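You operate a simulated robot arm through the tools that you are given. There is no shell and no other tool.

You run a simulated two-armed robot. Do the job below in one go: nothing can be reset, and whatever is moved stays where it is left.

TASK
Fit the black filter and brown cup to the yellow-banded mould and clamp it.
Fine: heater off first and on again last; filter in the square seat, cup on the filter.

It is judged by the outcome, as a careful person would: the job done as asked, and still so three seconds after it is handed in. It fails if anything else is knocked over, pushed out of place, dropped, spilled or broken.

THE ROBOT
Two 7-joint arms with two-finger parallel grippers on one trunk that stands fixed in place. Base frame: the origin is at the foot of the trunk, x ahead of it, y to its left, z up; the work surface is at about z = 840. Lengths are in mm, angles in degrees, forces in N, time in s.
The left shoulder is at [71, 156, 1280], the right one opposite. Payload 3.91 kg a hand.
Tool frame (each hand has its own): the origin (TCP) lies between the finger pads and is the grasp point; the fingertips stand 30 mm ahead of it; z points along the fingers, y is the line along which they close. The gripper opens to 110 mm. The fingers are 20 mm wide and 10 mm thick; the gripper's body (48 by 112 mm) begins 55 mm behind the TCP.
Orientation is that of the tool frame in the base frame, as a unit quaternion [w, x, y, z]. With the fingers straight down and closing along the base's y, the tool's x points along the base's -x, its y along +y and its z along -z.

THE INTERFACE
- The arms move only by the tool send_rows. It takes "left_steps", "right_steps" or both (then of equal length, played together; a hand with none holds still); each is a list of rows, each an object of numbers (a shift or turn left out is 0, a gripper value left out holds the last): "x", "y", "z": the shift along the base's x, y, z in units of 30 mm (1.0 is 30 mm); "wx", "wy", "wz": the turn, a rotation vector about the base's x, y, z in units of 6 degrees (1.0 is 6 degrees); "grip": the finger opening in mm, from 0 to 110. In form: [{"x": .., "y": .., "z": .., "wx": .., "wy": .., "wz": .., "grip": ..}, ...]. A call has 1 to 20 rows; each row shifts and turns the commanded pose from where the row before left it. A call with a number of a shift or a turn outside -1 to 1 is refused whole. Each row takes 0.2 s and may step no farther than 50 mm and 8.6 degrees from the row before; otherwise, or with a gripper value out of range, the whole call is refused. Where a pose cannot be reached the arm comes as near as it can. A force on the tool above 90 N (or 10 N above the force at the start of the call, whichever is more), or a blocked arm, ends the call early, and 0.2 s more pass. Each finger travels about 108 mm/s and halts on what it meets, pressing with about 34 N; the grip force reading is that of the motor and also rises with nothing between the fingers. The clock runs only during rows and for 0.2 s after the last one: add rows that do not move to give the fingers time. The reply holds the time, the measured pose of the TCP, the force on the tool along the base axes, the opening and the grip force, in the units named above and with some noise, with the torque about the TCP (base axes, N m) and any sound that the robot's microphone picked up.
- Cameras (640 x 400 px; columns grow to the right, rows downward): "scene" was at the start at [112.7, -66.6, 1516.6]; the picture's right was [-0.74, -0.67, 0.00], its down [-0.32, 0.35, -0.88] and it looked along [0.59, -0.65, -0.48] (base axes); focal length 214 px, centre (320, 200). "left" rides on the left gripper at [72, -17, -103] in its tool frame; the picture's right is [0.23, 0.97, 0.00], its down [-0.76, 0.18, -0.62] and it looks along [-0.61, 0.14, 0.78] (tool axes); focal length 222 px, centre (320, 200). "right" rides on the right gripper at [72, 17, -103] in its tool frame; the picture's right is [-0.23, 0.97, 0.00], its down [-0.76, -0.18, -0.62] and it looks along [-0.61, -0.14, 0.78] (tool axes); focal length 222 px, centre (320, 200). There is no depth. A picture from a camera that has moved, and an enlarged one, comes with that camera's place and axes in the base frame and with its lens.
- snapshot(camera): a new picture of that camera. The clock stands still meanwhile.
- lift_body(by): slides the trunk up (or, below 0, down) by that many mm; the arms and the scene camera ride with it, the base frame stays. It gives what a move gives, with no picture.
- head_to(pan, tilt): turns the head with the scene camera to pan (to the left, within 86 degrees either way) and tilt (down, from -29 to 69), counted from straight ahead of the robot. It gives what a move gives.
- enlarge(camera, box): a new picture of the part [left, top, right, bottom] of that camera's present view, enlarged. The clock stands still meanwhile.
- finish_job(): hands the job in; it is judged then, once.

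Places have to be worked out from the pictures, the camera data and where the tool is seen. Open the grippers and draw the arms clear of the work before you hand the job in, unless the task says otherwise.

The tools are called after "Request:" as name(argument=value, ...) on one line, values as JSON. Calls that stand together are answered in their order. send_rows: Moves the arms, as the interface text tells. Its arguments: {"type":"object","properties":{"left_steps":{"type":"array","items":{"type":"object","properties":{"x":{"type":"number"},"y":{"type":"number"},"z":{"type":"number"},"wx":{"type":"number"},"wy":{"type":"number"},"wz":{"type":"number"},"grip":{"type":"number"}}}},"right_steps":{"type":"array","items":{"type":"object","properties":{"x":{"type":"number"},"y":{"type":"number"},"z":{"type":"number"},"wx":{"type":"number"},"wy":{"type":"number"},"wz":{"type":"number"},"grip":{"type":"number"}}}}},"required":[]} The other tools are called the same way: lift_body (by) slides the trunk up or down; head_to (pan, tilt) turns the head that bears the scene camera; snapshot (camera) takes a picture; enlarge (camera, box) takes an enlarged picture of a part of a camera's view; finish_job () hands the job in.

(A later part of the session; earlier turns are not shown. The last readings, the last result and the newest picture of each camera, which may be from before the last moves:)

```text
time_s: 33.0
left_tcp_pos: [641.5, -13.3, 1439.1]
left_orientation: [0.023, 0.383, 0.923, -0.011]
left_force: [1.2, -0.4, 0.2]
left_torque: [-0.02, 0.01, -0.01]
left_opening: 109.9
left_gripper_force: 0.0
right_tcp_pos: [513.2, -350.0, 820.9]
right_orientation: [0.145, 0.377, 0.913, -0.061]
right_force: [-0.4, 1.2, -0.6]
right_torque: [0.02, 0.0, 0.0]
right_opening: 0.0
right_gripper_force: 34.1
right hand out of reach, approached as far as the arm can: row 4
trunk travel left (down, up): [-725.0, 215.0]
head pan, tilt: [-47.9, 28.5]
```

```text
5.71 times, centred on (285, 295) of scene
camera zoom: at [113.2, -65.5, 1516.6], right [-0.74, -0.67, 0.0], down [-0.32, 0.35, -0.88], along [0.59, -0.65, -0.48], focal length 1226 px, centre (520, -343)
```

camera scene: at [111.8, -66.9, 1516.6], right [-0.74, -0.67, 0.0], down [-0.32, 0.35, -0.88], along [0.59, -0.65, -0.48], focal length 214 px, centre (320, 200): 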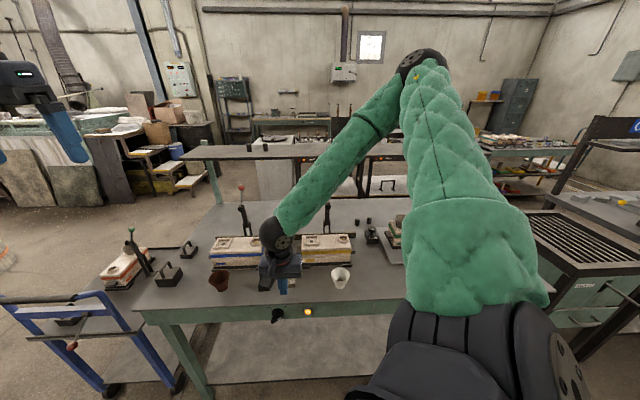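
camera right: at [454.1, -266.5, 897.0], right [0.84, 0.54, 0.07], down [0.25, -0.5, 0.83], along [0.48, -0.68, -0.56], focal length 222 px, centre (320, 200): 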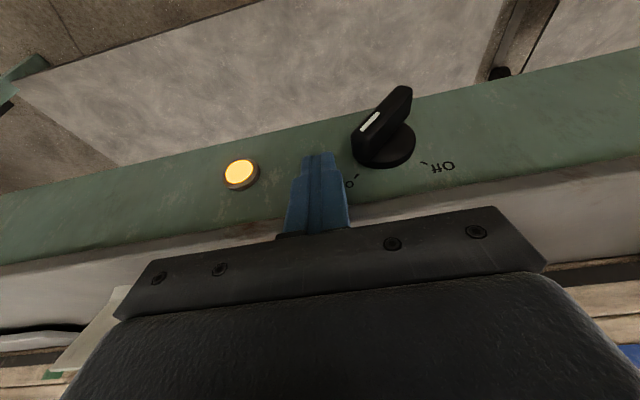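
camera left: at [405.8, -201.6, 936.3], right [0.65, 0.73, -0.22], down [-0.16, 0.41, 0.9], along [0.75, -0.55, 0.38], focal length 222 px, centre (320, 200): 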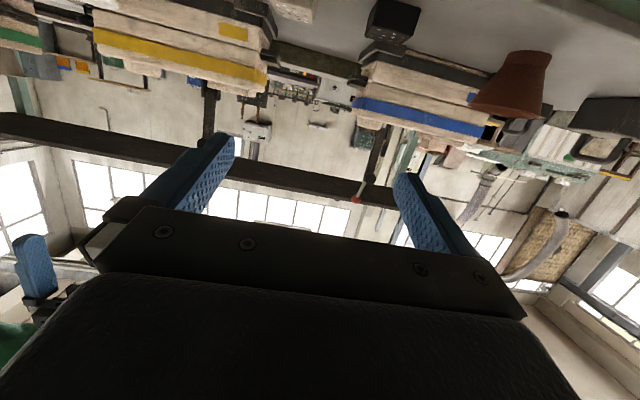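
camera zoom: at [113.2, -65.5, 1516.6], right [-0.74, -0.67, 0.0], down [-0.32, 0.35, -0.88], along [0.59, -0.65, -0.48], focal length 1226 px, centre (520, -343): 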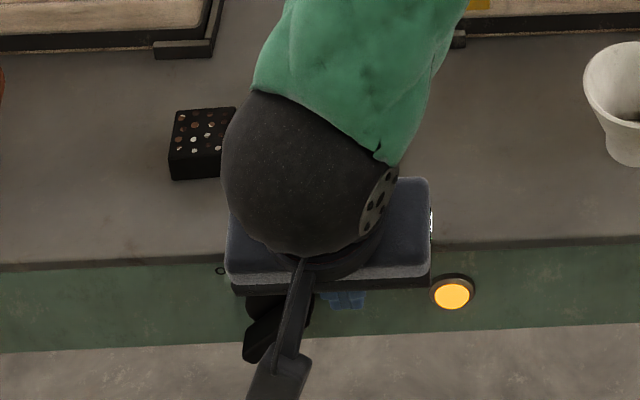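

The hand stopped about 16 mm high (z=821) because of the reach limit when low, and it is closer to the panel than planned. I'll back off and up, lower the trunk 120 mm, and come in again.

Request:
send_rows(right_steps=[{"x": -0.5, "y": 0.5}, {"x": -0.5, "y": 0.5}, {"z": 0.9}, {"z": 0.9}, {"z": 0.9}, {"z": 0.9}, {"z": 0.9}, {}])

Request:
lift_body(by=-120)

Request:
send_rows(right_steps=[{"z": -0.4}, {"z": -0.4}, {}])

Request:
snapshot(camera="right")

```text
time_s: 34.8
left_tcp_pos: [642.8, -14.8, 1439.8]
left_orientation: [0.024, 0.383, 0.923, -0.011]
left_force: [0.3, -0.3, -0.8]
left_torque: [-0.01, -0.01, 0.01]
left_opening: 110.2
left_gripper_force: 0.1
right_tcp_pos: [482.8, -321.6, 954.9]
right_orientation: [0.144, 0.377, 0.913, -0.059]
right_force: [-0.9, -0.2, -0.2]
right_torque: [-0.02, 0.0, -0.01]
right_opening: 0.0
right_gripper_force: 34.9
trunk travel left (down, up): [-725.0, 215.0]
head pan, tilt: [-47.9, 28.5]
```

```text
time_s: 36.3
left_tcp_pos: [642.1, -14.3, 1319.2]
left_orientation: [0.024, 0.383, 0.924, -0.009]
left_force: [0.5, 0.5, 0.0]
left_torque: [0.03, 0.03, 0.01]
left_opening: 110.0
left_gripper_force: 0.0
right_tcp_pos: [483.4, -322.1, 836.1]
right_orientation: [0.145, 0.377, 0.913, -0.06]
right_force: [-0.8, -0.4, -0.2]
right_torque: [0.03, -0.01, 0.0]
right_opening: 0.0
right_gripper_force: 34.1
trunk travel left (down, up): [-605.0, 335.0]
head pan, tilt: [-47.9, 28.5]
```

```text
time_s: 37.1
left_tcp_pos: [642.1, -14.6, 1318.3]
left_orientation: [0.024, 0.383, 0.923, -0.01]
left_force: [0.3, 0.3, 0.0]
left_torque: [0.01, -0.02, 0.0]
left_opening: 110.1
left_gripper_force: 0.0
right_tcp_pos: [482.4, -321.1, 811.1]
right_orientation: [0.144, 0.377, 0.913, -0.061]
right_force: [0.2, 1.0, -0.5]
right_torque: [-0.01, 0.02, -0.01]
right_opening: 0.0
right_gripper_force: 34.3
trunk travel left (down, up): [-605.0, 335.0]
head pan, tilt: [-47.9, 28.5]
```

```text
taken
camera right: at [423.4, -237.6, 887.8], right [0.84, 0.54, 0.07], down [0.25, -0.5, 0.83], along [0.48, -0.68, -0.56], focal length 222 px, centre (320, 200)
```

right: 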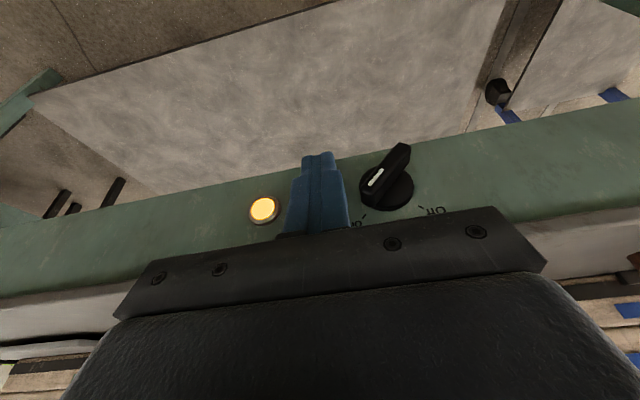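

Now the hand can get low enough. I'll zoom in on the knob and finger from here for a last check before touching.

Request:
enlarge(camera="right", box=[270, 120, 450, 232])

```text
3.56 times, centred on (360, 176) of right
camera zoom: at [423.4, -237.6, 887.8], right [0.84, 0.54, 0.07], down [0.25, -0.5, 0.83], along [0.48, -0.68, -0.56], focal length 790 px, centre (178, 285)
```

zoom: 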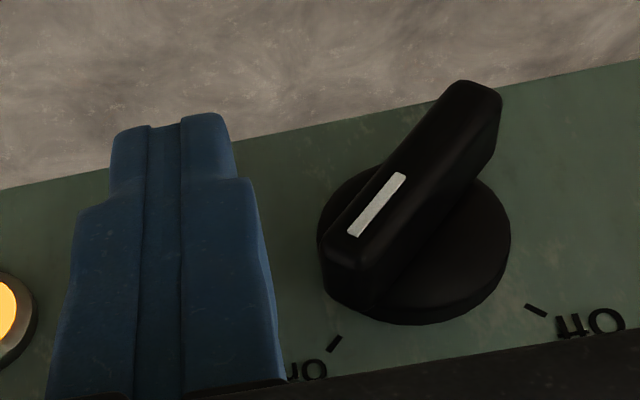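

The bar runs from about (l 141, z 793) to (l 179, z 761), centred at l≈160, z≈777. I'll slide the closed fingertips in beside its upper end and push left to bring the bar to vertical.

Request:
send_rows(right_steps=[{"x": 0.353, "y": -0.353, "z": -0.1}, {"x": 0.353, "y": -0.353}, {"x": 0.091, "y": 0.091}, {"x": 0.091, "y": 0.091}, {"x": 0.091, "y": 0.091}, {"x": 0.091, "y": 0.091}, {"x": 0.091, "y": 0.091}, {"x": 0.091, "y": 0.091}, {"x": 0.091, "y": 0.091}, {}])

Request:
snapshot(camera="right")

Request:
enlarge(camera="right", box=[230, 100, 450, 238])

```text
time_s: 38.9
left_tcp_pos: [636.0, -14.1, 1325.1]
left_orientation: [0.025, 0.381, 0.924, -0.009]
left_force: [0.2, 0.6, -0.1]
left_torque: [0.0, -0.02, 0.02]
left_opening: 109.9
left_gripper_force: 0.1
right_tcp_pos: [514.9, -331.1, 810.7]
right_orientation: [0.146, 0.38, 0.911, -0.066]
right_force: [-44.6, -76.8, 69.0]
right_torque: [-1.05, -0.15, -0.8]
right_opening: 0.0
right_gripper_force: 33.4
trunk travel left (down, up): [-605.0, 335.0]
head pan, tilt: [-47.9, 28.5]
stopped in row 8 (right hand): the force on the tool passed its limit at 100 N (the readings are from after the stop); the commanded pose is now the measured one
```

```text
taken
camera right: at [456.2, -246.0, 886.3], right [0.84, 0.53, 0.06], down [0.25, -0.49, 0.83], along [0.47, -0.69, -0.55], focal length 222 px, centre (320, 200)
```

right: 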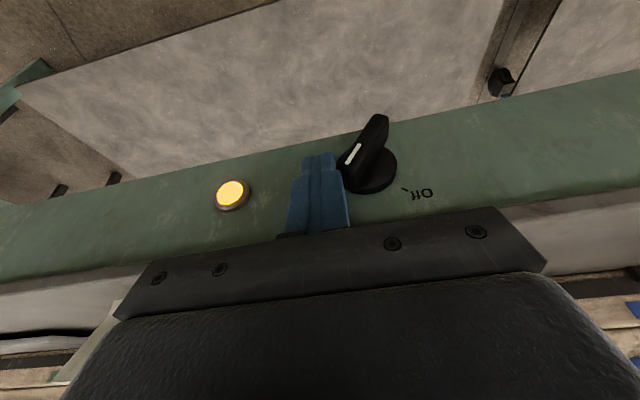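

```text
2.90 times, centred on (340, 169) of right
camera zoom: at [456.2, -246.0, 886.3], right [0.84, 0.53, 0.06], down [0.25, -0.49, 0.83], along [0.47, -0.69, -0.55], focal length 644 px, centre (262, 290)
```

zoom: 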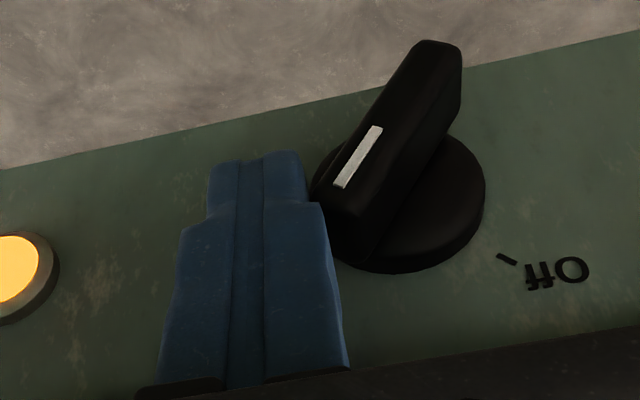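

The push gave 86 N right and 69 N up with no rotation, which means I was jamming on the bar's end. I'll back off and lean the hand 30° so the finger lies along the bar's lower-right flank, then push up-left around the arc.

Request:
send_rows(right_steps=[{"x": -0.283, "y": -0.283}, {"x": -0.5, "y": 0.5}, {"x": -0.3, "y": 0.3}, {"wx": 0.7071, "wy": -0.7071}, {"wx": 0.7071, "wy": -0.7071}, {"wx": 0.7071, "wy": -0.7071}, {"wx": 0.7071, "wy": -0.7071}, {"wx": 0.7071, "wy": -0.7071}, {}])

Request:
snapshot(camera="right")

```text
time_s: 40.9
left_tcp_pos: [641.8, -11.6, 1320.3]
left_orientation: [0.024, 0.38, 0.925, -0.011]
left_force: [0.5, 0.3, -0.8]
left_torque: [0.01, -0.03, -0.04]
left_opening: 110.0
left_gripper_force: 0.2
right_tcp_pos: [501.9, -315.7, 799.6]
right_orientation: [0.239, 0.402, 0.866, 0.176]
right_force: [-0.3, 0.2, -0.7]
right_torque: [-0.03, -0.04, -0.01]
right_opening: 0.0
right_gripper_force: 33.5
right hand out of reach, approached as far as the arm can: row 6, 7
trunk travel left (down, up): [-605.0, 335.0]
head pan, tilt: [-47.9, 28.5]
```

```text
taken
camera right: at [414.6, -259.6, 874.0], right [0.73, 0.42, 0.54], down [-0.02, -0.77, 0.63], along [0.69, -0.47, -0.55], focal length 222 px, centre (320, 200)
```

right: 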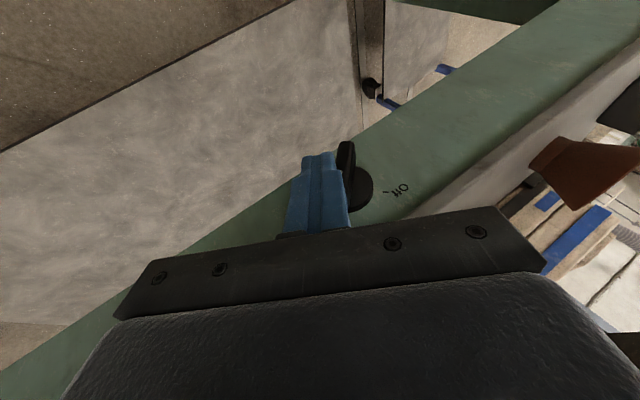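

The lean is achieved (tool points n .31, l .47, z -.82). I'll shift 15 mm right, then slide forward so the fingertip sits under the bar's lower-right flank.

Request:
send_rows(right_steps=[{"x": -0.18, "y": -0.18, "z": -0.03}, {"x": -0.18, "y": -0.18, "z": -0.03}, {"x": 0.24, "y": -0.24}, {"x": 0.24, "y": -0.24}, {}])

Request:
enlarge(camera="right", box=[250, 110, 430, 222])

```text
time_s: 42.0
left_tcp_pos: [641.3, -12.9, 1319.0]
left_orientation: [0.025, 0.381, 0.924, -0.01]
left_force: [0.8, 0.0, 0.1]
left_torque: [0.02, -0.02, 0.0]
left_opening: 110.1
left_gripper_force: 0.1
right_tcp_pos: [507.7, -340.6, 797.4]
right_orientation: [0.237, 0.403, 0.867, 0.175]
right_force: [0.2, 0.0, 0.3]
right_torque: [0.03, -0.03, 0.02]
right_opening: 0.0
right_gripper_force: 33.8
right hand out of reach, approached as far as the arm can: row 1
trunk travel left (down, up): [-605.0, 335.0]
head pan, tilt: [-47.9, 28.5]
```

```text
3.56 times, centred on (340, 166) of right
camera zoom: at [420.1, -284.6, 871.0], right [0.73, 0.42, 0.54], down [-0.02, -0.77, 0.63], along [0.69, -0.47, -0.55], focal length 790 px, centre (249, 321)
```

zoom: 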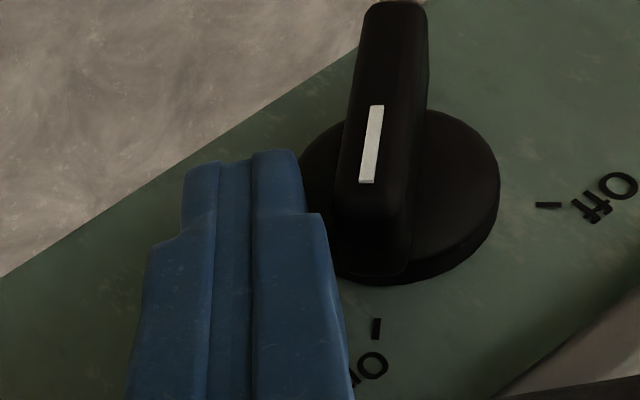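

The fingertip is now beside the bar with a gap of about 7 mm. I'll push up-left along the arc to bring the bar to vertical, then check.

Request:
send_rows(right_steps=[{"x": 0.0636, "y": 0.0636, "z": 0.16}, {"x": 0.0495, "y": 0.0495, "z": 0.123}, {"x": 0.0684, "y": 0.0684, "z": 0.103}, {"x": 0.0872, "y": 0.0872, "z": 0.073}, {}])

Request:
enlarge(camera="right", box=[250, 110, 430, 222])

```text
time_s: 43.2
left_tcp_pos: [641.3, -13.5, 1320.1]
left_orientation: [0.024, 0.381, 0.924, -0.01]
left_force: [0.4, 0.0, 0.6]
left_torque: [-0.01, -0.02, 0.0]
left_opening: 110.2
left_gripper_force: 0.1
right_tcp_pos: [515.7, -333.0, 812.4]
right_orientation: [0.238, 0.403, 0.866, 0.176]
right_force: [-3.0, -5.2, 4.2]
right_torque: [-0.07, 0.01, -0.07]
right_opening: 0.0
right_gripper_force: 33.8
trunk travel left (down, up): [-605.0, 335.0]
head pan, tilt: [-47.9, 28.5]
```

```text
3.56 times, centred on (340, 166) of right
camera zoom: at [427.4, -276.9, 885.4], right [0.73, 0.42, 0.54], down [-0.03, -0.77, 0.63], along [0.69, -0.47, -0.55], focal length 790 px, centre (249, 321)
```

zoom: 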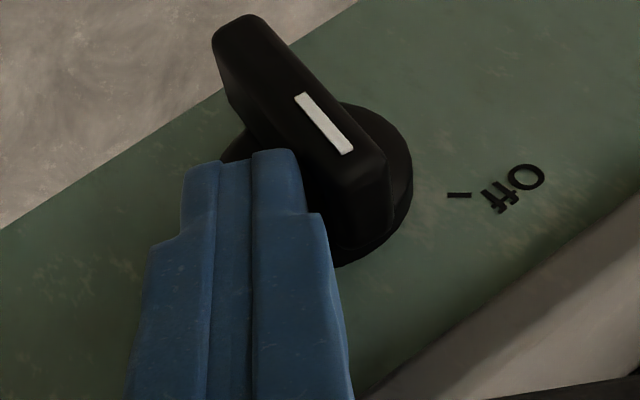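

The knob turns easily now with about 7 N. I'll continue around the arc toward "Off".

Request:
send_rows(right_steps=[{"x": 0.0966, "y": 0.0966, "z": 0.04}, {"x": 0.1014, "y": 0.1014}, {"x": 0.0966, "y": 0.0966, "z": -0.035}, {}])

Request:
enlarge(camera="right", box=[230, 110, 410, 222])

Request:
enlarge(camera="scene", box=[230, 220, 340, 290])

```text
time_s: 44.2
left_tcp_pos: [641.7, -12.8, 1320.8]
left_orientation: [0.025, 0.382, 0.924, -0.01]
left_force: [0.1, -0.3, 0.3]
left_torque: [-0.01, 0.02, -0.01]
left_opening: 110.0
left_gripper_force: 0.0
right_tcp_pos: [523.2, -326.1, 811.4]
right_orientation: [0.237, 0.404, 0.866, 0.175]
right_force: [-17.8, -15.0, 6.8]
right_torque: [-0.23, 0.26, 0.0]
right_opening: 0.0
right_gripper_force: 33.6
trunk travel left (down, up): [-605.0, 335.0]
head pan, tilt: [-47.9, 28.5]
```

```text
3.56 times, centred on (320, 166) of right
camera zoom: at [434.9, -269.5, 885.9], right [0.73, 0.42, 0.54], down [-0.03, -0.77, 0.63], along [0.69, -0.47, -0.55], focal length 790 px, centre (320, 321)
```

zoom: 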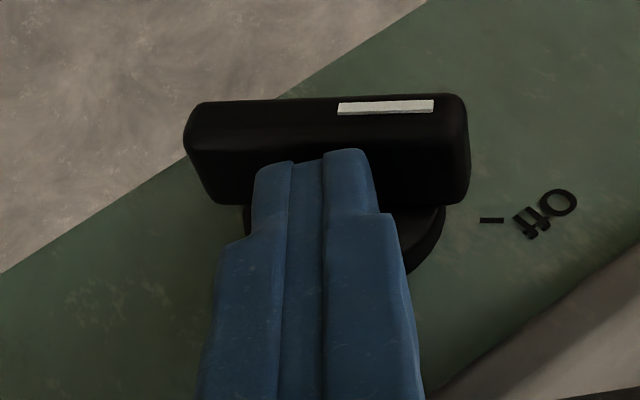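

```text
5.71 times, centred on (285, 255) of scene
camera zoom: at [110.7, -67.5, 1396.7], right [-0.74, -0.67, 0.0], down [-0.32, 0.35, -0.88], along [0.59, -0.65, -0.48], focal length 1226 px, centre (520, -114)
```

zoom: 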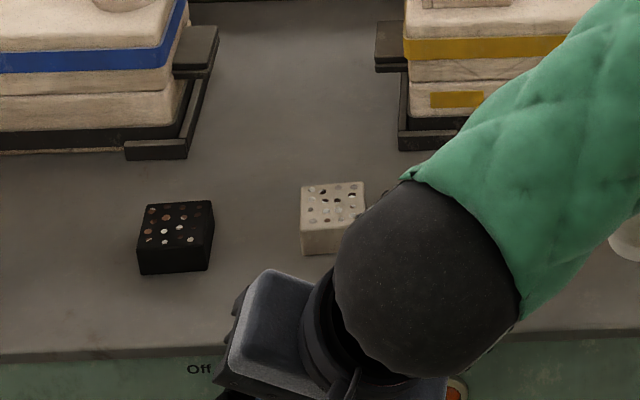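

The bar is now parallel to the "Off" tick and the force rose to 23 N, likely the stop. I'll back the finger away and withdraw toward the robot to inspect the knob and lamp.

Request:
send_rows(right_steps=[{"x": -0.1, "y": -0.1, "z": 0.13}, {"x": -0.6, "y": 0.6}, {"x": -0.6, "y": 0.6}, {}])

Request:
snapshot(camera="right")

Request:
enlarge(camera="right", box=[190, 100, 430, 250])

```text
time_s: 45.2
left_tcp_pos: [639.0, -11.9, 1320.9]
left_orientation: [0.025, 0.381, 0.924, -0.011]
left_force: [-0.1, 0.7, -0.3]
left_torque: [0.03, -0.04, -0.02]
left_opening: 109.8
left_gripper_force: 0.0
right_tcp_pos: [507.6, -296.4, 802.4]
right_orientation: [0.238, 0.403, 0.866, 0.176]
right_force: [-0.3, 0.0, 0.2]
right_torque: [0.02, 0.01, 0.01]
right_opening: 0.0
right_gripper_force: 33.8
right hand out of reach, approached as far as the arm can: row 2, 3
trunk travel left (down, up): [-605.0, 335.0]
head pan, tilt: [-47.9, 28.5]
```

```text
taken
camera right: at [419.9, -240.7, 876.3], right [0.73, 0.42, 0.54], down [-0.03, -0.77, 0.63], along [0.69, -0.47, -0.55], focal length 222 px, centre (320, 200)
```

right: 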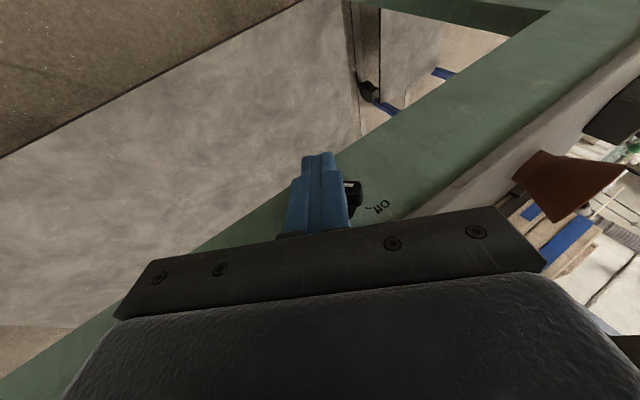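

```text
2.67 times, centred on (310, 175) of right
camera zoom: at [419.9, -240.7, 876.3], right [0.73, 0.42, 0.54], down [-0.03, -0.77, 0.63], along [0.69, -0.47, -0.55], focal length 592 px, centre (347, 267)
```

zoom: 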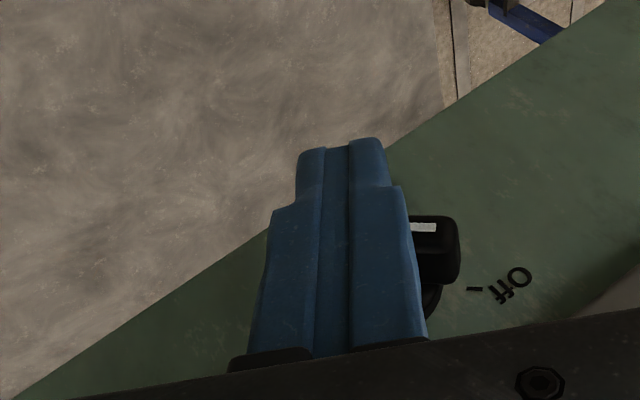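

The hand drifted slightly with the reach limit but is clear of the bar. I'll rise straight up, undo the lean and the pitch, and then look at the lamp and knob.

Request:
send_rows(right_steps=[{"z": 0.8}, {"z": 0.8}, {"z": 0.8, "wx": -0.7071, "wy": 0.7071}, {"z": 0.8, "wx": -0.7071, "wy": 0.7071}, {"z": 0.8, "wx": -0.7071, "wy": 0.7071}, {"z": 0.8, "wx": -0.7071, "wy": 0.7071}, {"z": 0.8, "wx": -0.7071, "wy": 0.7071}, {"z": 0.8, "wx": 0.7071, "wy": 0.7071}, {"z": 0.8, "wx": 0.7071, "wy": 0.7071}, {"z": 0.8, "wx": 0.7071, "wy": 0.7071}, {}])

Request:
snapshot(camera="right")

Request:
snapshot(camera="scene")

```text
time_s: 47.6
left_tcp_pos: [641.7, -12.9, 1319.1]
left_orientation: [0.024, 0.381, 0.924, -0.01]
left_force: [0.1, -0.1, 0.1]
left_torque: [0.01, 0.0, 0.02]
left_opening: 110.0
left_gripper_force: 0.1
right_tcp_pos: [531.2, -300.3, 1030.8]
right_orientation: [-0.001, 0.382, 0.924, -0.004]
right_force: [-0.7, 0.7, 0.1]
right_torque: [-0.02, 0.02, 0.01]
right_opening: 0.1
right_gripper_force: 33.6
right hand out of reach, approached as far as the arm can: row 1, 2, 3
trunk travel left (down, up): [-605.0, 335.0]
head pan, tilt: [-47.9, 28.5]
```

```text
taken
camera right: at [492.0, -237.0, 1133.6], right [0.85, 0.53, -0.01], down [0.42, -0.66, 0.62], along [0.33, -0.53, -0.78], focal length 222 px, centre (320, 200)
```

right: 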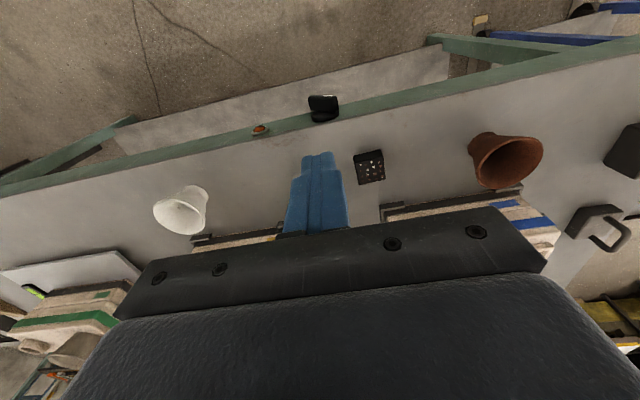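

```text
taken
camera scene: at [113.0, -66.4, 1396.5], right [-0.74, -0.67, 0.0], down [-0.32, 0.35, -0.88], along [0.59, -0.65, -0.48], focal length 214 px, centre (320, 200)
```

scene: 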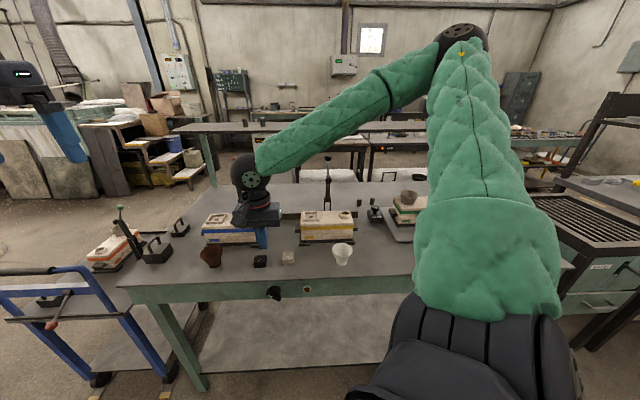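

The lamp looks dark now. I'll zoom in on the knob and lamp to confirm, and zoom on the parts for measurement.

Request:
enlarge(camera="scene", box=[250, 265, 330, 315])

Request:
enlarge(camera="scene", box=[180, 195, 370, 314])

Request:
enlarge(camera="right", box=[240, 90, 400, 190])

```text
8.00 times, centred on (290, 290) of scene
camera zoom: at [113.0, -66.4, 1396.5], right [-0.74, -0.67, 0.0], down [-0.32, 0.35, -0.88], along [0.59, -0.65, -0.48], focal length 1716 px, centre (560, -520)
```

zoom: 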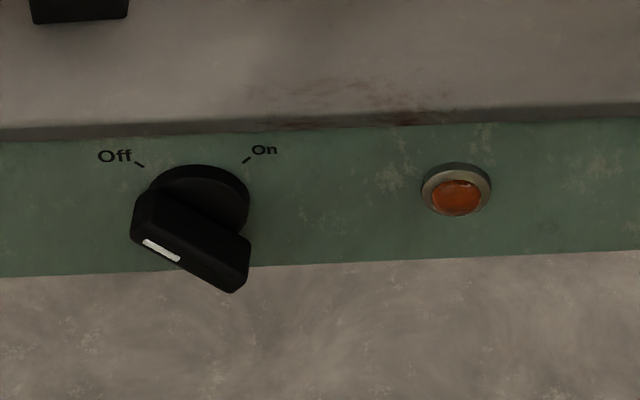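

```text
3.36 times, centred on (275, 254) of scene
camera zoom: at [113.0, -66.4, 1396.5], right [-0.74, -0.67, 0.0], down [-0.32, 0.35, -0.88], along [0.59, -0.65, -0.48], focal length 721 px, centre (471, 17)
```

zoom: 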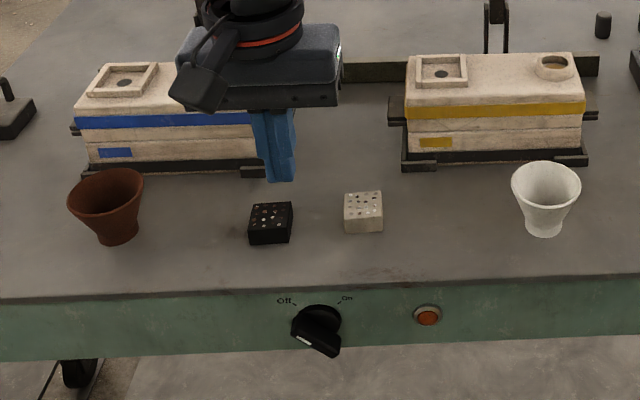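

```text
4.00 times, centred on (320, 140) of right
camera zoom: at [492.0, -237.0, 1133.6], right [0.85, 0.53, -0.01], down [0.42, -0.66, 0.62], along [0.33, -0.53, -0.78], focal length 888 px, centre (320, 440)
```

zoom: 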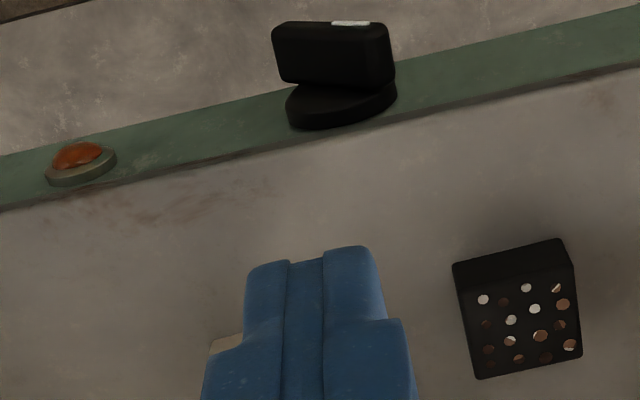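

Heater is off: pointer at "Off" and lamp dark. The black filter measures about 39×39×20 mm, centred at n≈694, l≈212 and square with the table. I'll open the gripper and hover over it.

Request:
send_rows(right_steps=[{"x": 0.52, "y": -0.195, "z": -0.2, "grip": 76}, {"x": 0.52, "y": -0.195, "z": -0.3}, {"x": 0.52, "y": -0.195, "z": -0.4}, {"x": 0.52, "y": -0.195, "z": -0.4}, {"x": 0.52, "y": -0.195, "z": -0.4}, {"x": 0.52, "y": -0.195, "z": -0.4}, {"x": 0.52, "y": -0.195, "z": -0.4}, {}, {}])

Request:
snapshot(camera="right")

Request:
snapshot(camera="scene")

```text
time_s: 49.6
left_tcp_pos: [643.3, -12.5, 1318.7]
left_orientation: [0.024, 0.381, 0.924, -0.01]
left_force: [-0.3, 0.0, -0.2]
left_torque: [-0.02, 0.02, -0.04]
left_opening: 110.2
left_gripper_force: 0.1
right_tcp_pos: [640.1, -343.8, 954.3]
right_orientation: [-0.001, 0.382, 0.924, -0.003]
right_force: [-0.5, -0.3, -0.3]
right_torque: [0.0, -0.01, 0.03]
right_opening: 75.8
right_gripper_force: 0.1
trunk travel left (down, up): [-605.0, 335.0]
head pan, tilt: [-47.9, 28.5]
```

```text
taken
camera right: at [602.3, -279.1, 1057.9], right [0.85, 0.53, -0.01], down [0.42, -0.66, 0.63], along [0.33, -0.53, -0.78], focal length 222 px, centre (320, 200)
```

right: 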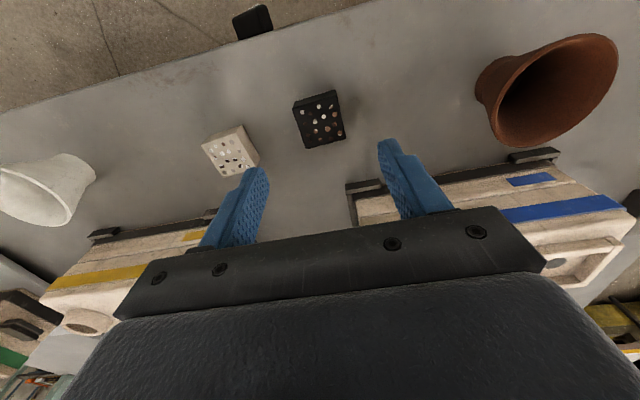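

```text
taken
camera scene: at [113.2, -66.5, 1396.5], right [-0.74, -0.67, 0.0], down [-0.32, 0.35, -0.88], along [0.59, -0.65, -0.48], focal length 214 px, centre (320, 200)
```

scene: 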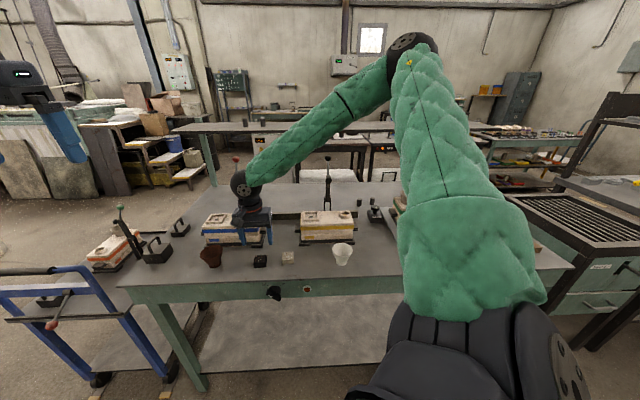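

The hand is over the filter. I'll zoom in to refine the filter's position before descending.

Request:
enlarge(camera="right", box=[240, 65, 400, 165])

Request:
enlarge(camera="right", box=[440, 20, 640, 145])

```text
4.00 times, centred on (320, 115) of right
camera zoom: at [602.3, -279.1, 1057.9], right [0.85, 0.53, -0.01], down [0.42, -0.66, 0.63], along [0.33, -0.53, -0.78], focal length 888 px, centre (320, 540)
```

zoom: 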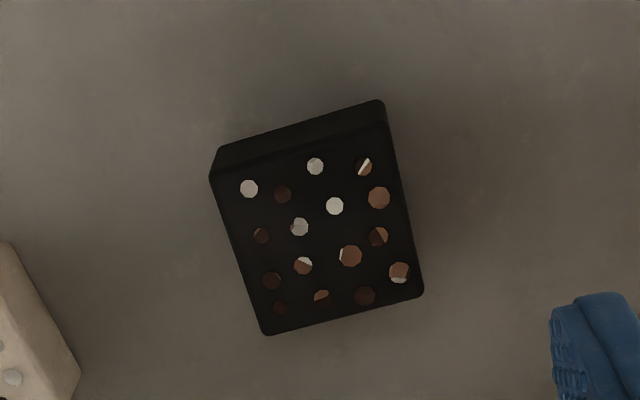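

```text
3.20 times, centred on (540, 82) of right
camera zoom: at [602.3, -279.1, 1057.9], right [0.85, 0.53, -0.01], down [0.42, -0.66, 0.63], along [0.33, -0.53, -0.78], focal length 711 px, centre (-384, 576)
```

zoom: 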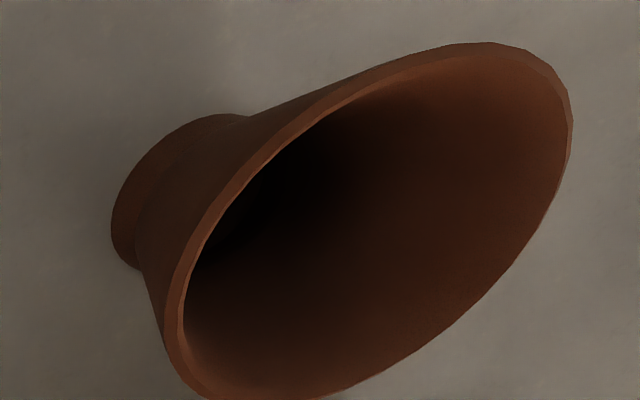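

The filter centre refines to n=693, l=212. I'll correct by a few mm, descend so the tips grip just the top 9 mm (leaving the lower half free for the seat), and close.

Request:
send_rows(right_steps=[{"x": 0.005, "y": 0.123, "z": -0.8}, {"z": -0.8}, {"z": -0.84}, {}, {"grip": 30}, {}, {}, {}])

Request:
snapshot(camera="right")

```text
time_s: 51.5
left_tcp_pos: [642.5, -11.9, 1320.8]
left_orientation: [0.024, 0.381, 0.924, -0.01]
left_force: [-0.9, 0.0, 0.0]
left_torque: [-0.01, 0.02, 0.01]
left_opening: 109.6
left_gripper_force: 0.0
right_tcp_pos: [641.7, -339.0, 880.9]
right_orientation: [0.001, 0.382, 0.924, -0.003]
right_force: [0.2, 0.3, 1.2]
right_torque: [0.06, -0.05, 0.0]
right_opening: 38.6
right_gripper_force: 33.9
trunk travel left (down, up): [-605.0, 335.0]
head pan, tilt: [-47.9, 28.5]
```

```text
taken
camera right: at [602.1, -274.8, 984.4], right [0.85, 0.53, 0.0], down [0.42, -0.66, 0.63], along [0.33, -0.53, -0.78], focal length 222 px, centre (320, 200)
```

right: 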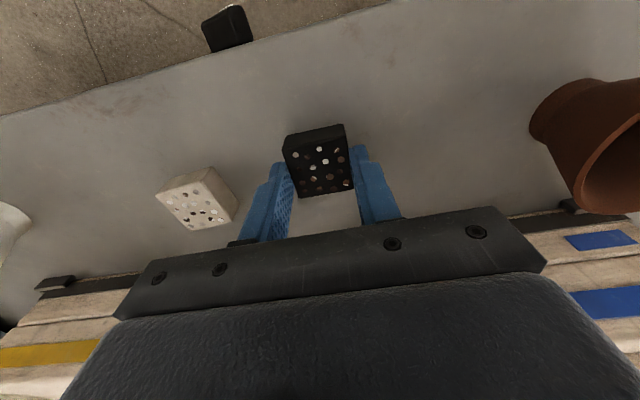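

Gripped at 38.6 mm. I'll lift it and move toward the yellow mould at a safe height.

Request:
send_rows(right_steps=[{"z": 0.5}, {"z": 0.8}, {"z": 0.8}, {"z": 0.8}, {"z": 0.8}, {"z": 0.8}, {"z": 0.5}, {}])

Request:
snapshot(camera="right")

Request:
enlarge(camera="scene", box=[280, 140, 400, 260])

```text
time_s: 53.2
left_tcp_pos: [641.9, -12.2, 1319.3]
left_orientation: [0.025, 0.381, 0.924, -0.011]
left_force: [0.3, 0.1, 0.2]
left_torque: [0.02, 0.02, 0.02]
left_opening: 110.3
left_gripper_force: 0.1
right_tcp_pos: [641.2, -339.0, 1032.0]
right_orientation: [0.0, 0.382, 0.924, -0.003]
right_force: [0.6, 0.7, -1.2]
right_torque: [-0.02, 0.02, -0.02]
right_opening: 38.7
right_gripper_force: 34.2
trunk travel left (down, up): [-605.0, 335.0]
head pan, tilt: [-47.9, 28.5]
```

```text
taken
camera right: at [602.7, -274.2, 1134.8], right [0.85, 0.53, -0.01], down [0.42, -0.66, 0.63], along [0.33, -0.53, -0.78], focal length 222 px, centre (320, 200)
```

right: 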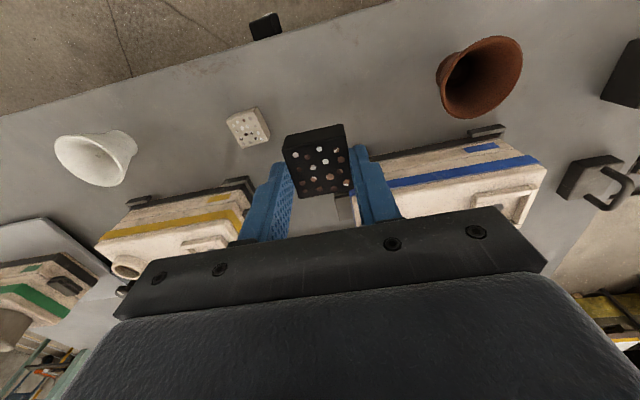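

```text
3.33 times, centred on (340, 200) of scene
camera zoom: at [113.0, -66.7, 1396.5], right [-0.74, -0.67, 0.0], down [-0.32, 0.35, -0.88], along [0.59, -0.65, -0.48], focal length 715 px, centre (253, 200)
```

zoom: 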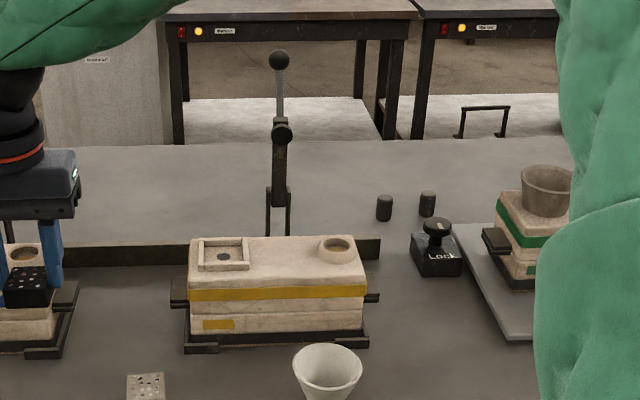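

The filter is held securely. I'll carry it to in front of the square seat at the same height and look at the seat from close up.

Request:
send_rows(right_steps=[{"x": -0.593, "y": -0.633}, {"x": -0.593, "y": -0.633}, {"x": -0.593, "y": -0.633}, {"x": -0.593, "y": -0.633}, {"x": -0.593, "y": -0.633}, {"x": -0.593, "y": -0.633}, {"x": -0.593, "y": -0.633}, {}])

Request:
snapshot(camera="right")

Request:
snapshot(camera="scene")

```text
time_s: 55.0
left_tcp_pos: [642.9, -11.9, 1318.1]
left_orientation: [0.024, 0.38, 0.925, -0.01]
left_force: [0.5, -0.5, -0.1]
left_torque: [0.0, 0.0, 0.01]
left_opening: 110.1
left_gripper_force: 0.0
right_tcp_pos: [515.5, -471.2, 1032.4]
right_orientation: [0.0, 0.382, 0.924, -0.004]
right_force: [0.6, 0.2, 0.2]
right_torque: [-0.03, 0.04, 0.0]
right_opening: 38.4
right_gripper_force: 33.8
trunk travel left (down, up): [-605.0, 335.0]
head pan, tilt: [-47.9, 28.5]
```

```text
taken
camera right: at [476.9, -407.2, 1135.0], right [0.85, 0.53, -0.01], down [0.42, -0.66, 0.63], along [0.33, -0.53, -0.78], focal length 222 px, centre (320, 200)
```

right: 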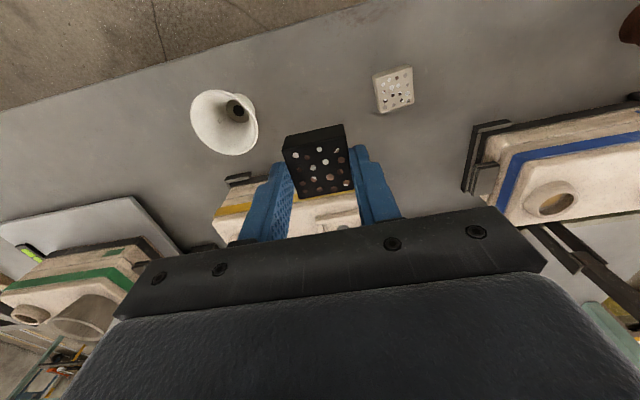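

```text
taken
camera scene: at [113.6, -65.8, 1396.5], right [-0.74, -0.67, 0.0], down [-0.32, 0.35, -0.88], along [0.59, -0.65, -0.48], focal length 214 px, centre (320, 200)
```

scene: 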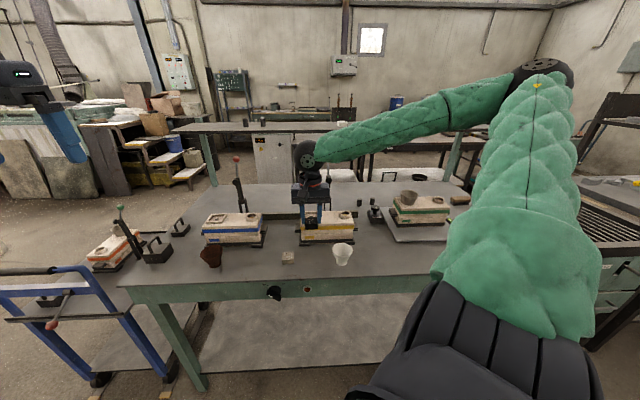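

The seat triangulates to centre n≈833.5, l≈30, floor z≈936, inner width ~46 mm. I'll move forward over the seat keeping the filter about 50 mm above it, then view it.

Request:
send_rows(right_steps=[{"x": 0.634, "y": -0.646}, {"x": 0.634, "y": -0.646}, {"x": 0.634, "y": -0.646}, {"x": 0.634, "y": -0.646}, {"x": 0.634, "y": -0.646}, {}, {}])

Request:
snapshot(camera="right")

Request:
enlarge(camera="scene", box=[260, 130, 400, 250])

```text
time_s: 56.6
left_tcp_pos: [641.7, -13.8, 1319.6]
left_orientation: [0.024, 0.381, 0.924, -0.01]
left_force: [0.2, 0.8, -0.4]
left_torque: [-0.03, 0.0, 0.0]
left_opening: 109.8
left_gripper_force: 0.1
right_tcp_pos: [609.9, -569.0, 1032.7]
right_orientation: [0.0, 0.382, 0.924, -0.003]
right_force: [0.4, -0.3, 0.7]
right_torque: [0.0, 0.01, 0.02]
right_opening: 38.5
right_gripper_force: 33.8
trunk travel left (down, up): [-605.0, 335.0]
head pan, tilt: [-47.9, 28.5]
```

```text
taken
camera right: at [571.2, -504.1, 1135.1], right [0.85, 0.53, -0.01], down [0.42, -0.66, 0.63], along [0.33, -0.53, -0.78], focal length 222 px, centre (320, 200)
```

right: 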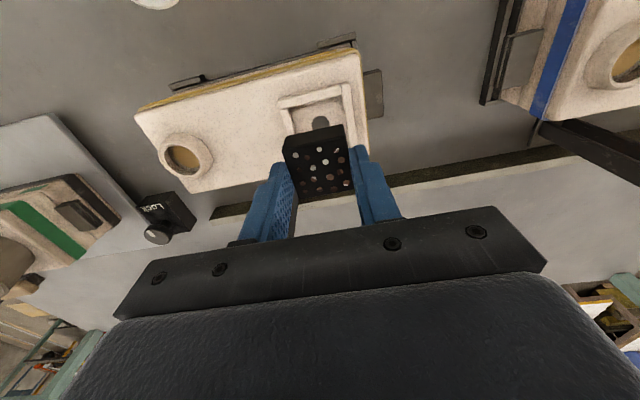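

```text
3.33 times, centred on (330, 190) of scene
camera zoom: at [113.0, -66.7, 1396.5], right [-0.74, -0.67, 0.0], down [-0.32, 0.35, -0.88], along [0.59, -0.65, -0.48], focal length 715 px, centre (287, 233)
```

zoom: 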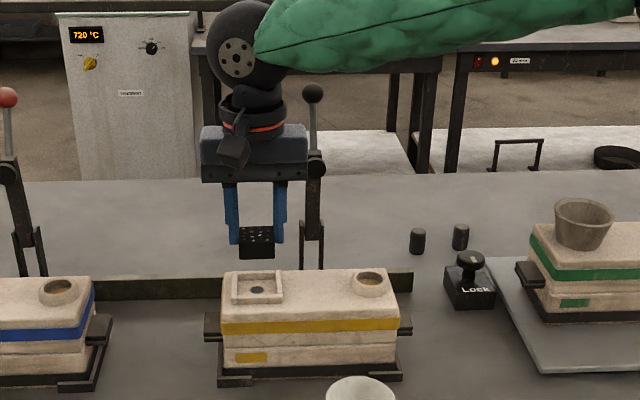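

I'll zoom in on the seat from the hand camera and from the scene camera to judge alignment.

Request:
enlarge(camera="right", box=[240, 70, 400, 170])

Request:
enlarge(camera="scene", box=[295, 175, 365, 235])

```text
4.00 times, centred on (320, 120) of right
camera zoom: at [571.2, -504.1, 1135.1], right [0.85, 0.53, -0.01], down [0.42, -0.66, 0.63], along [0.33, -0.53, -0.78], focal length 888 px, centre (320, 520)
```

zoom: 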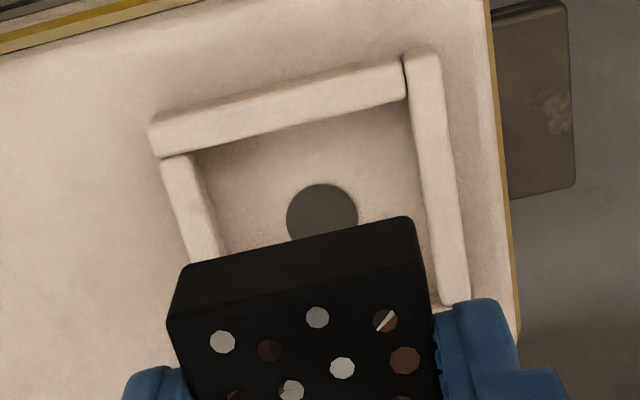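

```text
6.67 times, centred on (330, 205) of scene
camera zoom: at [113.0, -66.7, 1396.5], right [-0.74, -0.67, 0.0], down [-0.32, 0.35, -0.88], along [0.59, -0.65, -0.48], focal length 1430 px, centre (253, 167)
```

zoom: 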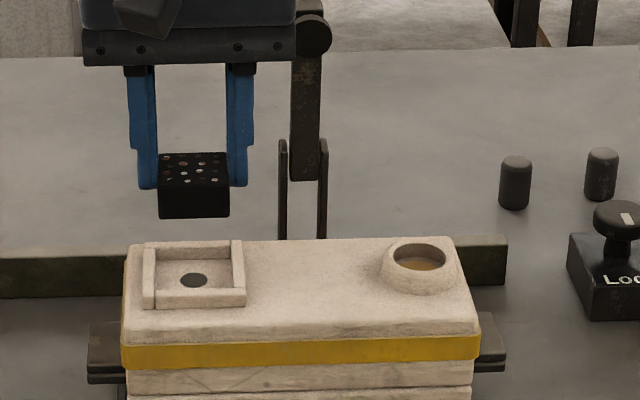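

Filter and seat are parallel; the filter needs about 2 mm back and 1 mm left. I'll correct and descend until it is just above the rim, then look again.

Request:
send_rows(right_steps=[{"x": -0.026, "y": 0.068, "z": -0.4}, {"z": -0.4}, {"z": -0.4}, {"z": -0.2}, {}, {}])

Request:
enlarge(camera="right", box=[240, 90, 400, 190])

Request:
enlarge(camera="scene", box=[295, 175, 365, 235])

```text
time_s: 58.0
left_tcp_pos: [641.1, -11.5, 1319.2]
left_orientation: [0.024, 0.381, 0.924, -0.009]
left_force: [0.6, -0.8, -0.9]
left_torque: [-0.04, -0.02, 0.02]
left_opening: 110.0
left_gripper_force: 0.0
right_tcp_pos: [609.4, -567.0, 991.2]
right_orientation: [0.0, 0.382, 0.924, -0.003]
right_force: [-0.7, 0.2, 1.0]
right_torque: [0.0, -0.06, 0.0]
right_opening: 38.5
right_gripper_force: 33.6
trunk travel left (down, up): [-605.0, 335.0]
head pan, tilt: [-47.9, 28.5]
```

```text
4.00 times, centred on (320, 140) of right
camera zoom: at [571.4, -502.6, 1093.7], right [0.85, 0.53, 0.0], down [0.42, -0.66, 0.63], along [0.33, -0.53, -0.78], focal length 888 px, centre (320, 440)
```

zoom: 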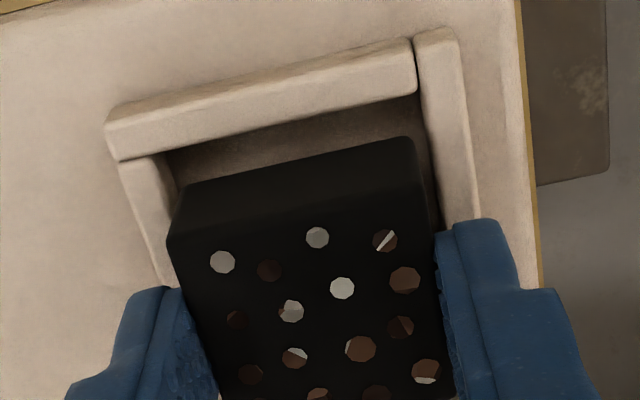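

```text
6.67 times, centred on (330, 205) of scene
camera zoom: at [112.5, -66.5, 1396.6], right [-0.74, -0.67, 0.0], down [-0.32, 0.35, -0.88], along [0.59, -0.65, -0.48], focal length 1430 px, centre (253, 167)
```

zoom: 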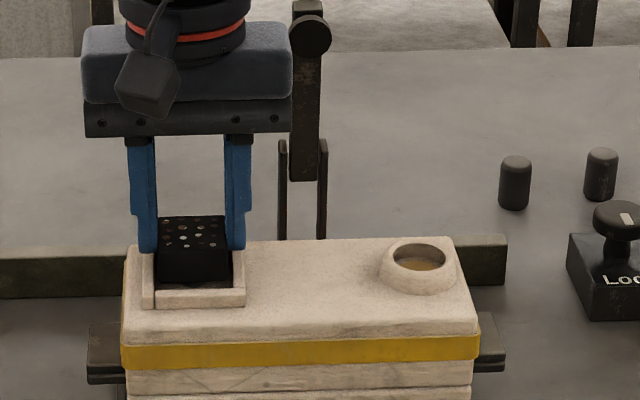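

Nearly centred; the filter needs another ~1.5 mm back and 0.7 mm left. I'll apply that and lower it slowly into the seat while watching the force.

Request:
send_rows(right_steps=[{"x": -0.019, "y": 0.052}, {"z": -0.1}, {"z": -0.1}, {"z": -0.1}, {"z": -0.1}, {}])

Request:
enlarge(camera="right", box=[240, 90, 400, 190])

Request:
enlarge(camera="scene", box=[295, 175, 365, 235])

```text
time_s: 59.5
left_tcp_pos: [641.5, -11.0, 1320.2]
left_orientation: [0.026, 0.381, 0.924, -0.01]
left_force: [0.2, 0.8, 0.4]
left_torque: [0.02, -0.04, 0.0]
left_opening: 110.0
left_gripper_force: 0.0
right_tcp_pos: [609.6, -565.9, 981.5]
right_orientation: [0.001, 0.382, 0.924, -0.003]
right_force: [3.4, -3.9, 23.7]
right_torque: [-0.03, -0.03, 0.0]
right_opening: 38.6
right_gripper_force: 34.4
trunk travel left (down, up): [-605.0, 335.0]
head pan, tilt: [-47.9, 28.5]
```

```text
4.00 times, centred on (320, 140) of right
camera zoom: at [570.9, -500.8, 1083.6], right [0.85, 0.53, 0.0], down [0.41, -0.66, 0.63], along [0.33, -0.53, -0.78], focal length 888 px, centre (320, 440)
```

zoom: 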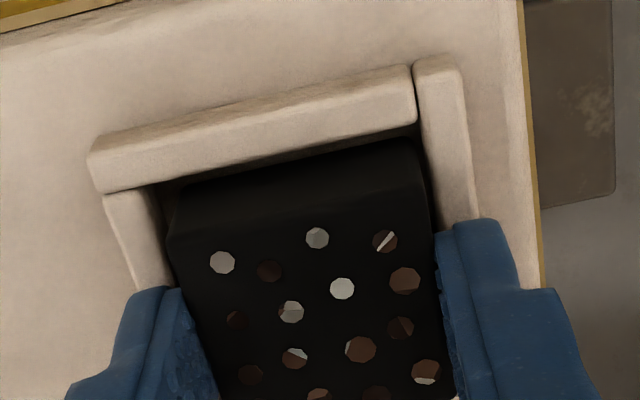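

```text
6.67 times, centred on (330, 205) of scene
camera zoom: at [111.4, -65.7, 1397.1], right [-0.74, -0.67, 0.0], down [-0.32, 0.35, -0.88], along [0.59, -0.65, -0.48], focal length 1430 px, centre (253, 167)
```

zoom: 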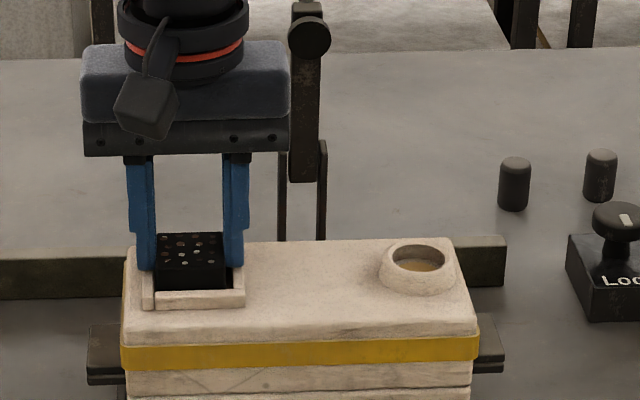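

Contact at 24 N with the filter down between the rim walls. I'll ease the press by 2 mm and open the fingers slightly to release it.

Request:
send_rows(right_steps=[{"z": 0.06}, {"grip": 46}, {}, {}])

Request:
enlarge(camera="right", box=[240, 90, 400, 190])

Request:
enlarge(camera="scene", box=[295, 175, 365, 235])

```text
time_s: 60.5
left_tcp_pos: [640.6, -12.3, 1319.3]
left_orientation: [0.024, 0.381, 0.924, -0.01]
left_force: [0.0, -1.0, -0.6]
left_torque: [-0.01, 0.0, 0.01]
left_opening: 109.7
left_gripper_force: 0.1
right_tcp_pos: [609.8, -564.9, 980.3]
right_orientation: [0.0, 0.382, 0.924, -0.002]
right_force: [-3.2, -1.1, 3.5]
right_torque: [0.08, 0.06, 0.06]
right_opening: 44.5
right_gripper_force: 0.0
trunk travel left (down, up): [-605.0, 335.0]
head pan, tilt: [-47.9, 28.5]
```

```text
4.00 times, centred on (320, 140) of right
camera zoom: at [570.7, -501.1, 1082.8], right [0.85, 0.53, -0.01], down [0.42, -0.66, 0.63], along [0.33, -0.53, -0.78], focal length 888 px, centre (320, 440)
```

zoom: 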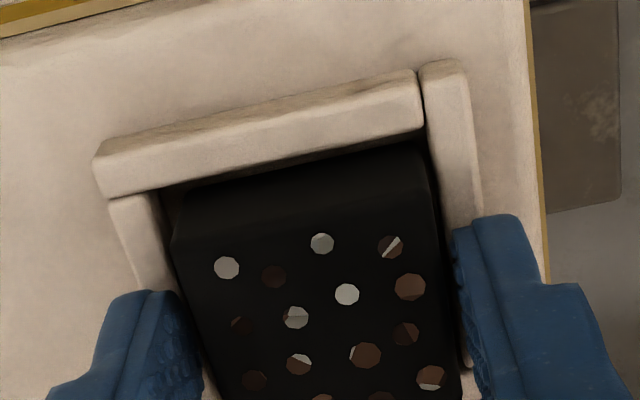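

```text
6.67 times, centred on (330, 205) of scene
camera zoom: at [112.1, -66.5, 1396.5], right [-0.74, -0.67, 0.0], down [-0.32, 0.35, -0.88], along [0.59, -0.65, -0.48], focal length 1430 px, centre (253, 167)
```

zoom: 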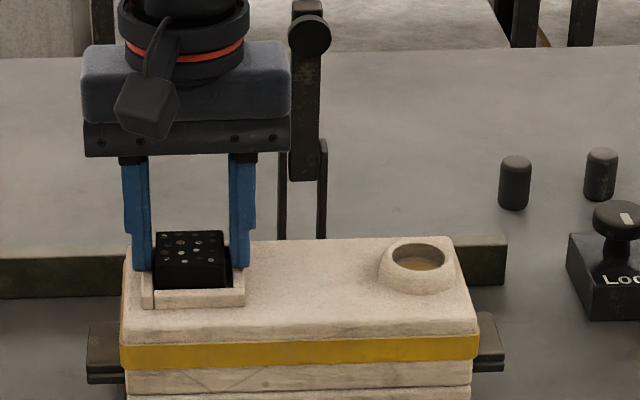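

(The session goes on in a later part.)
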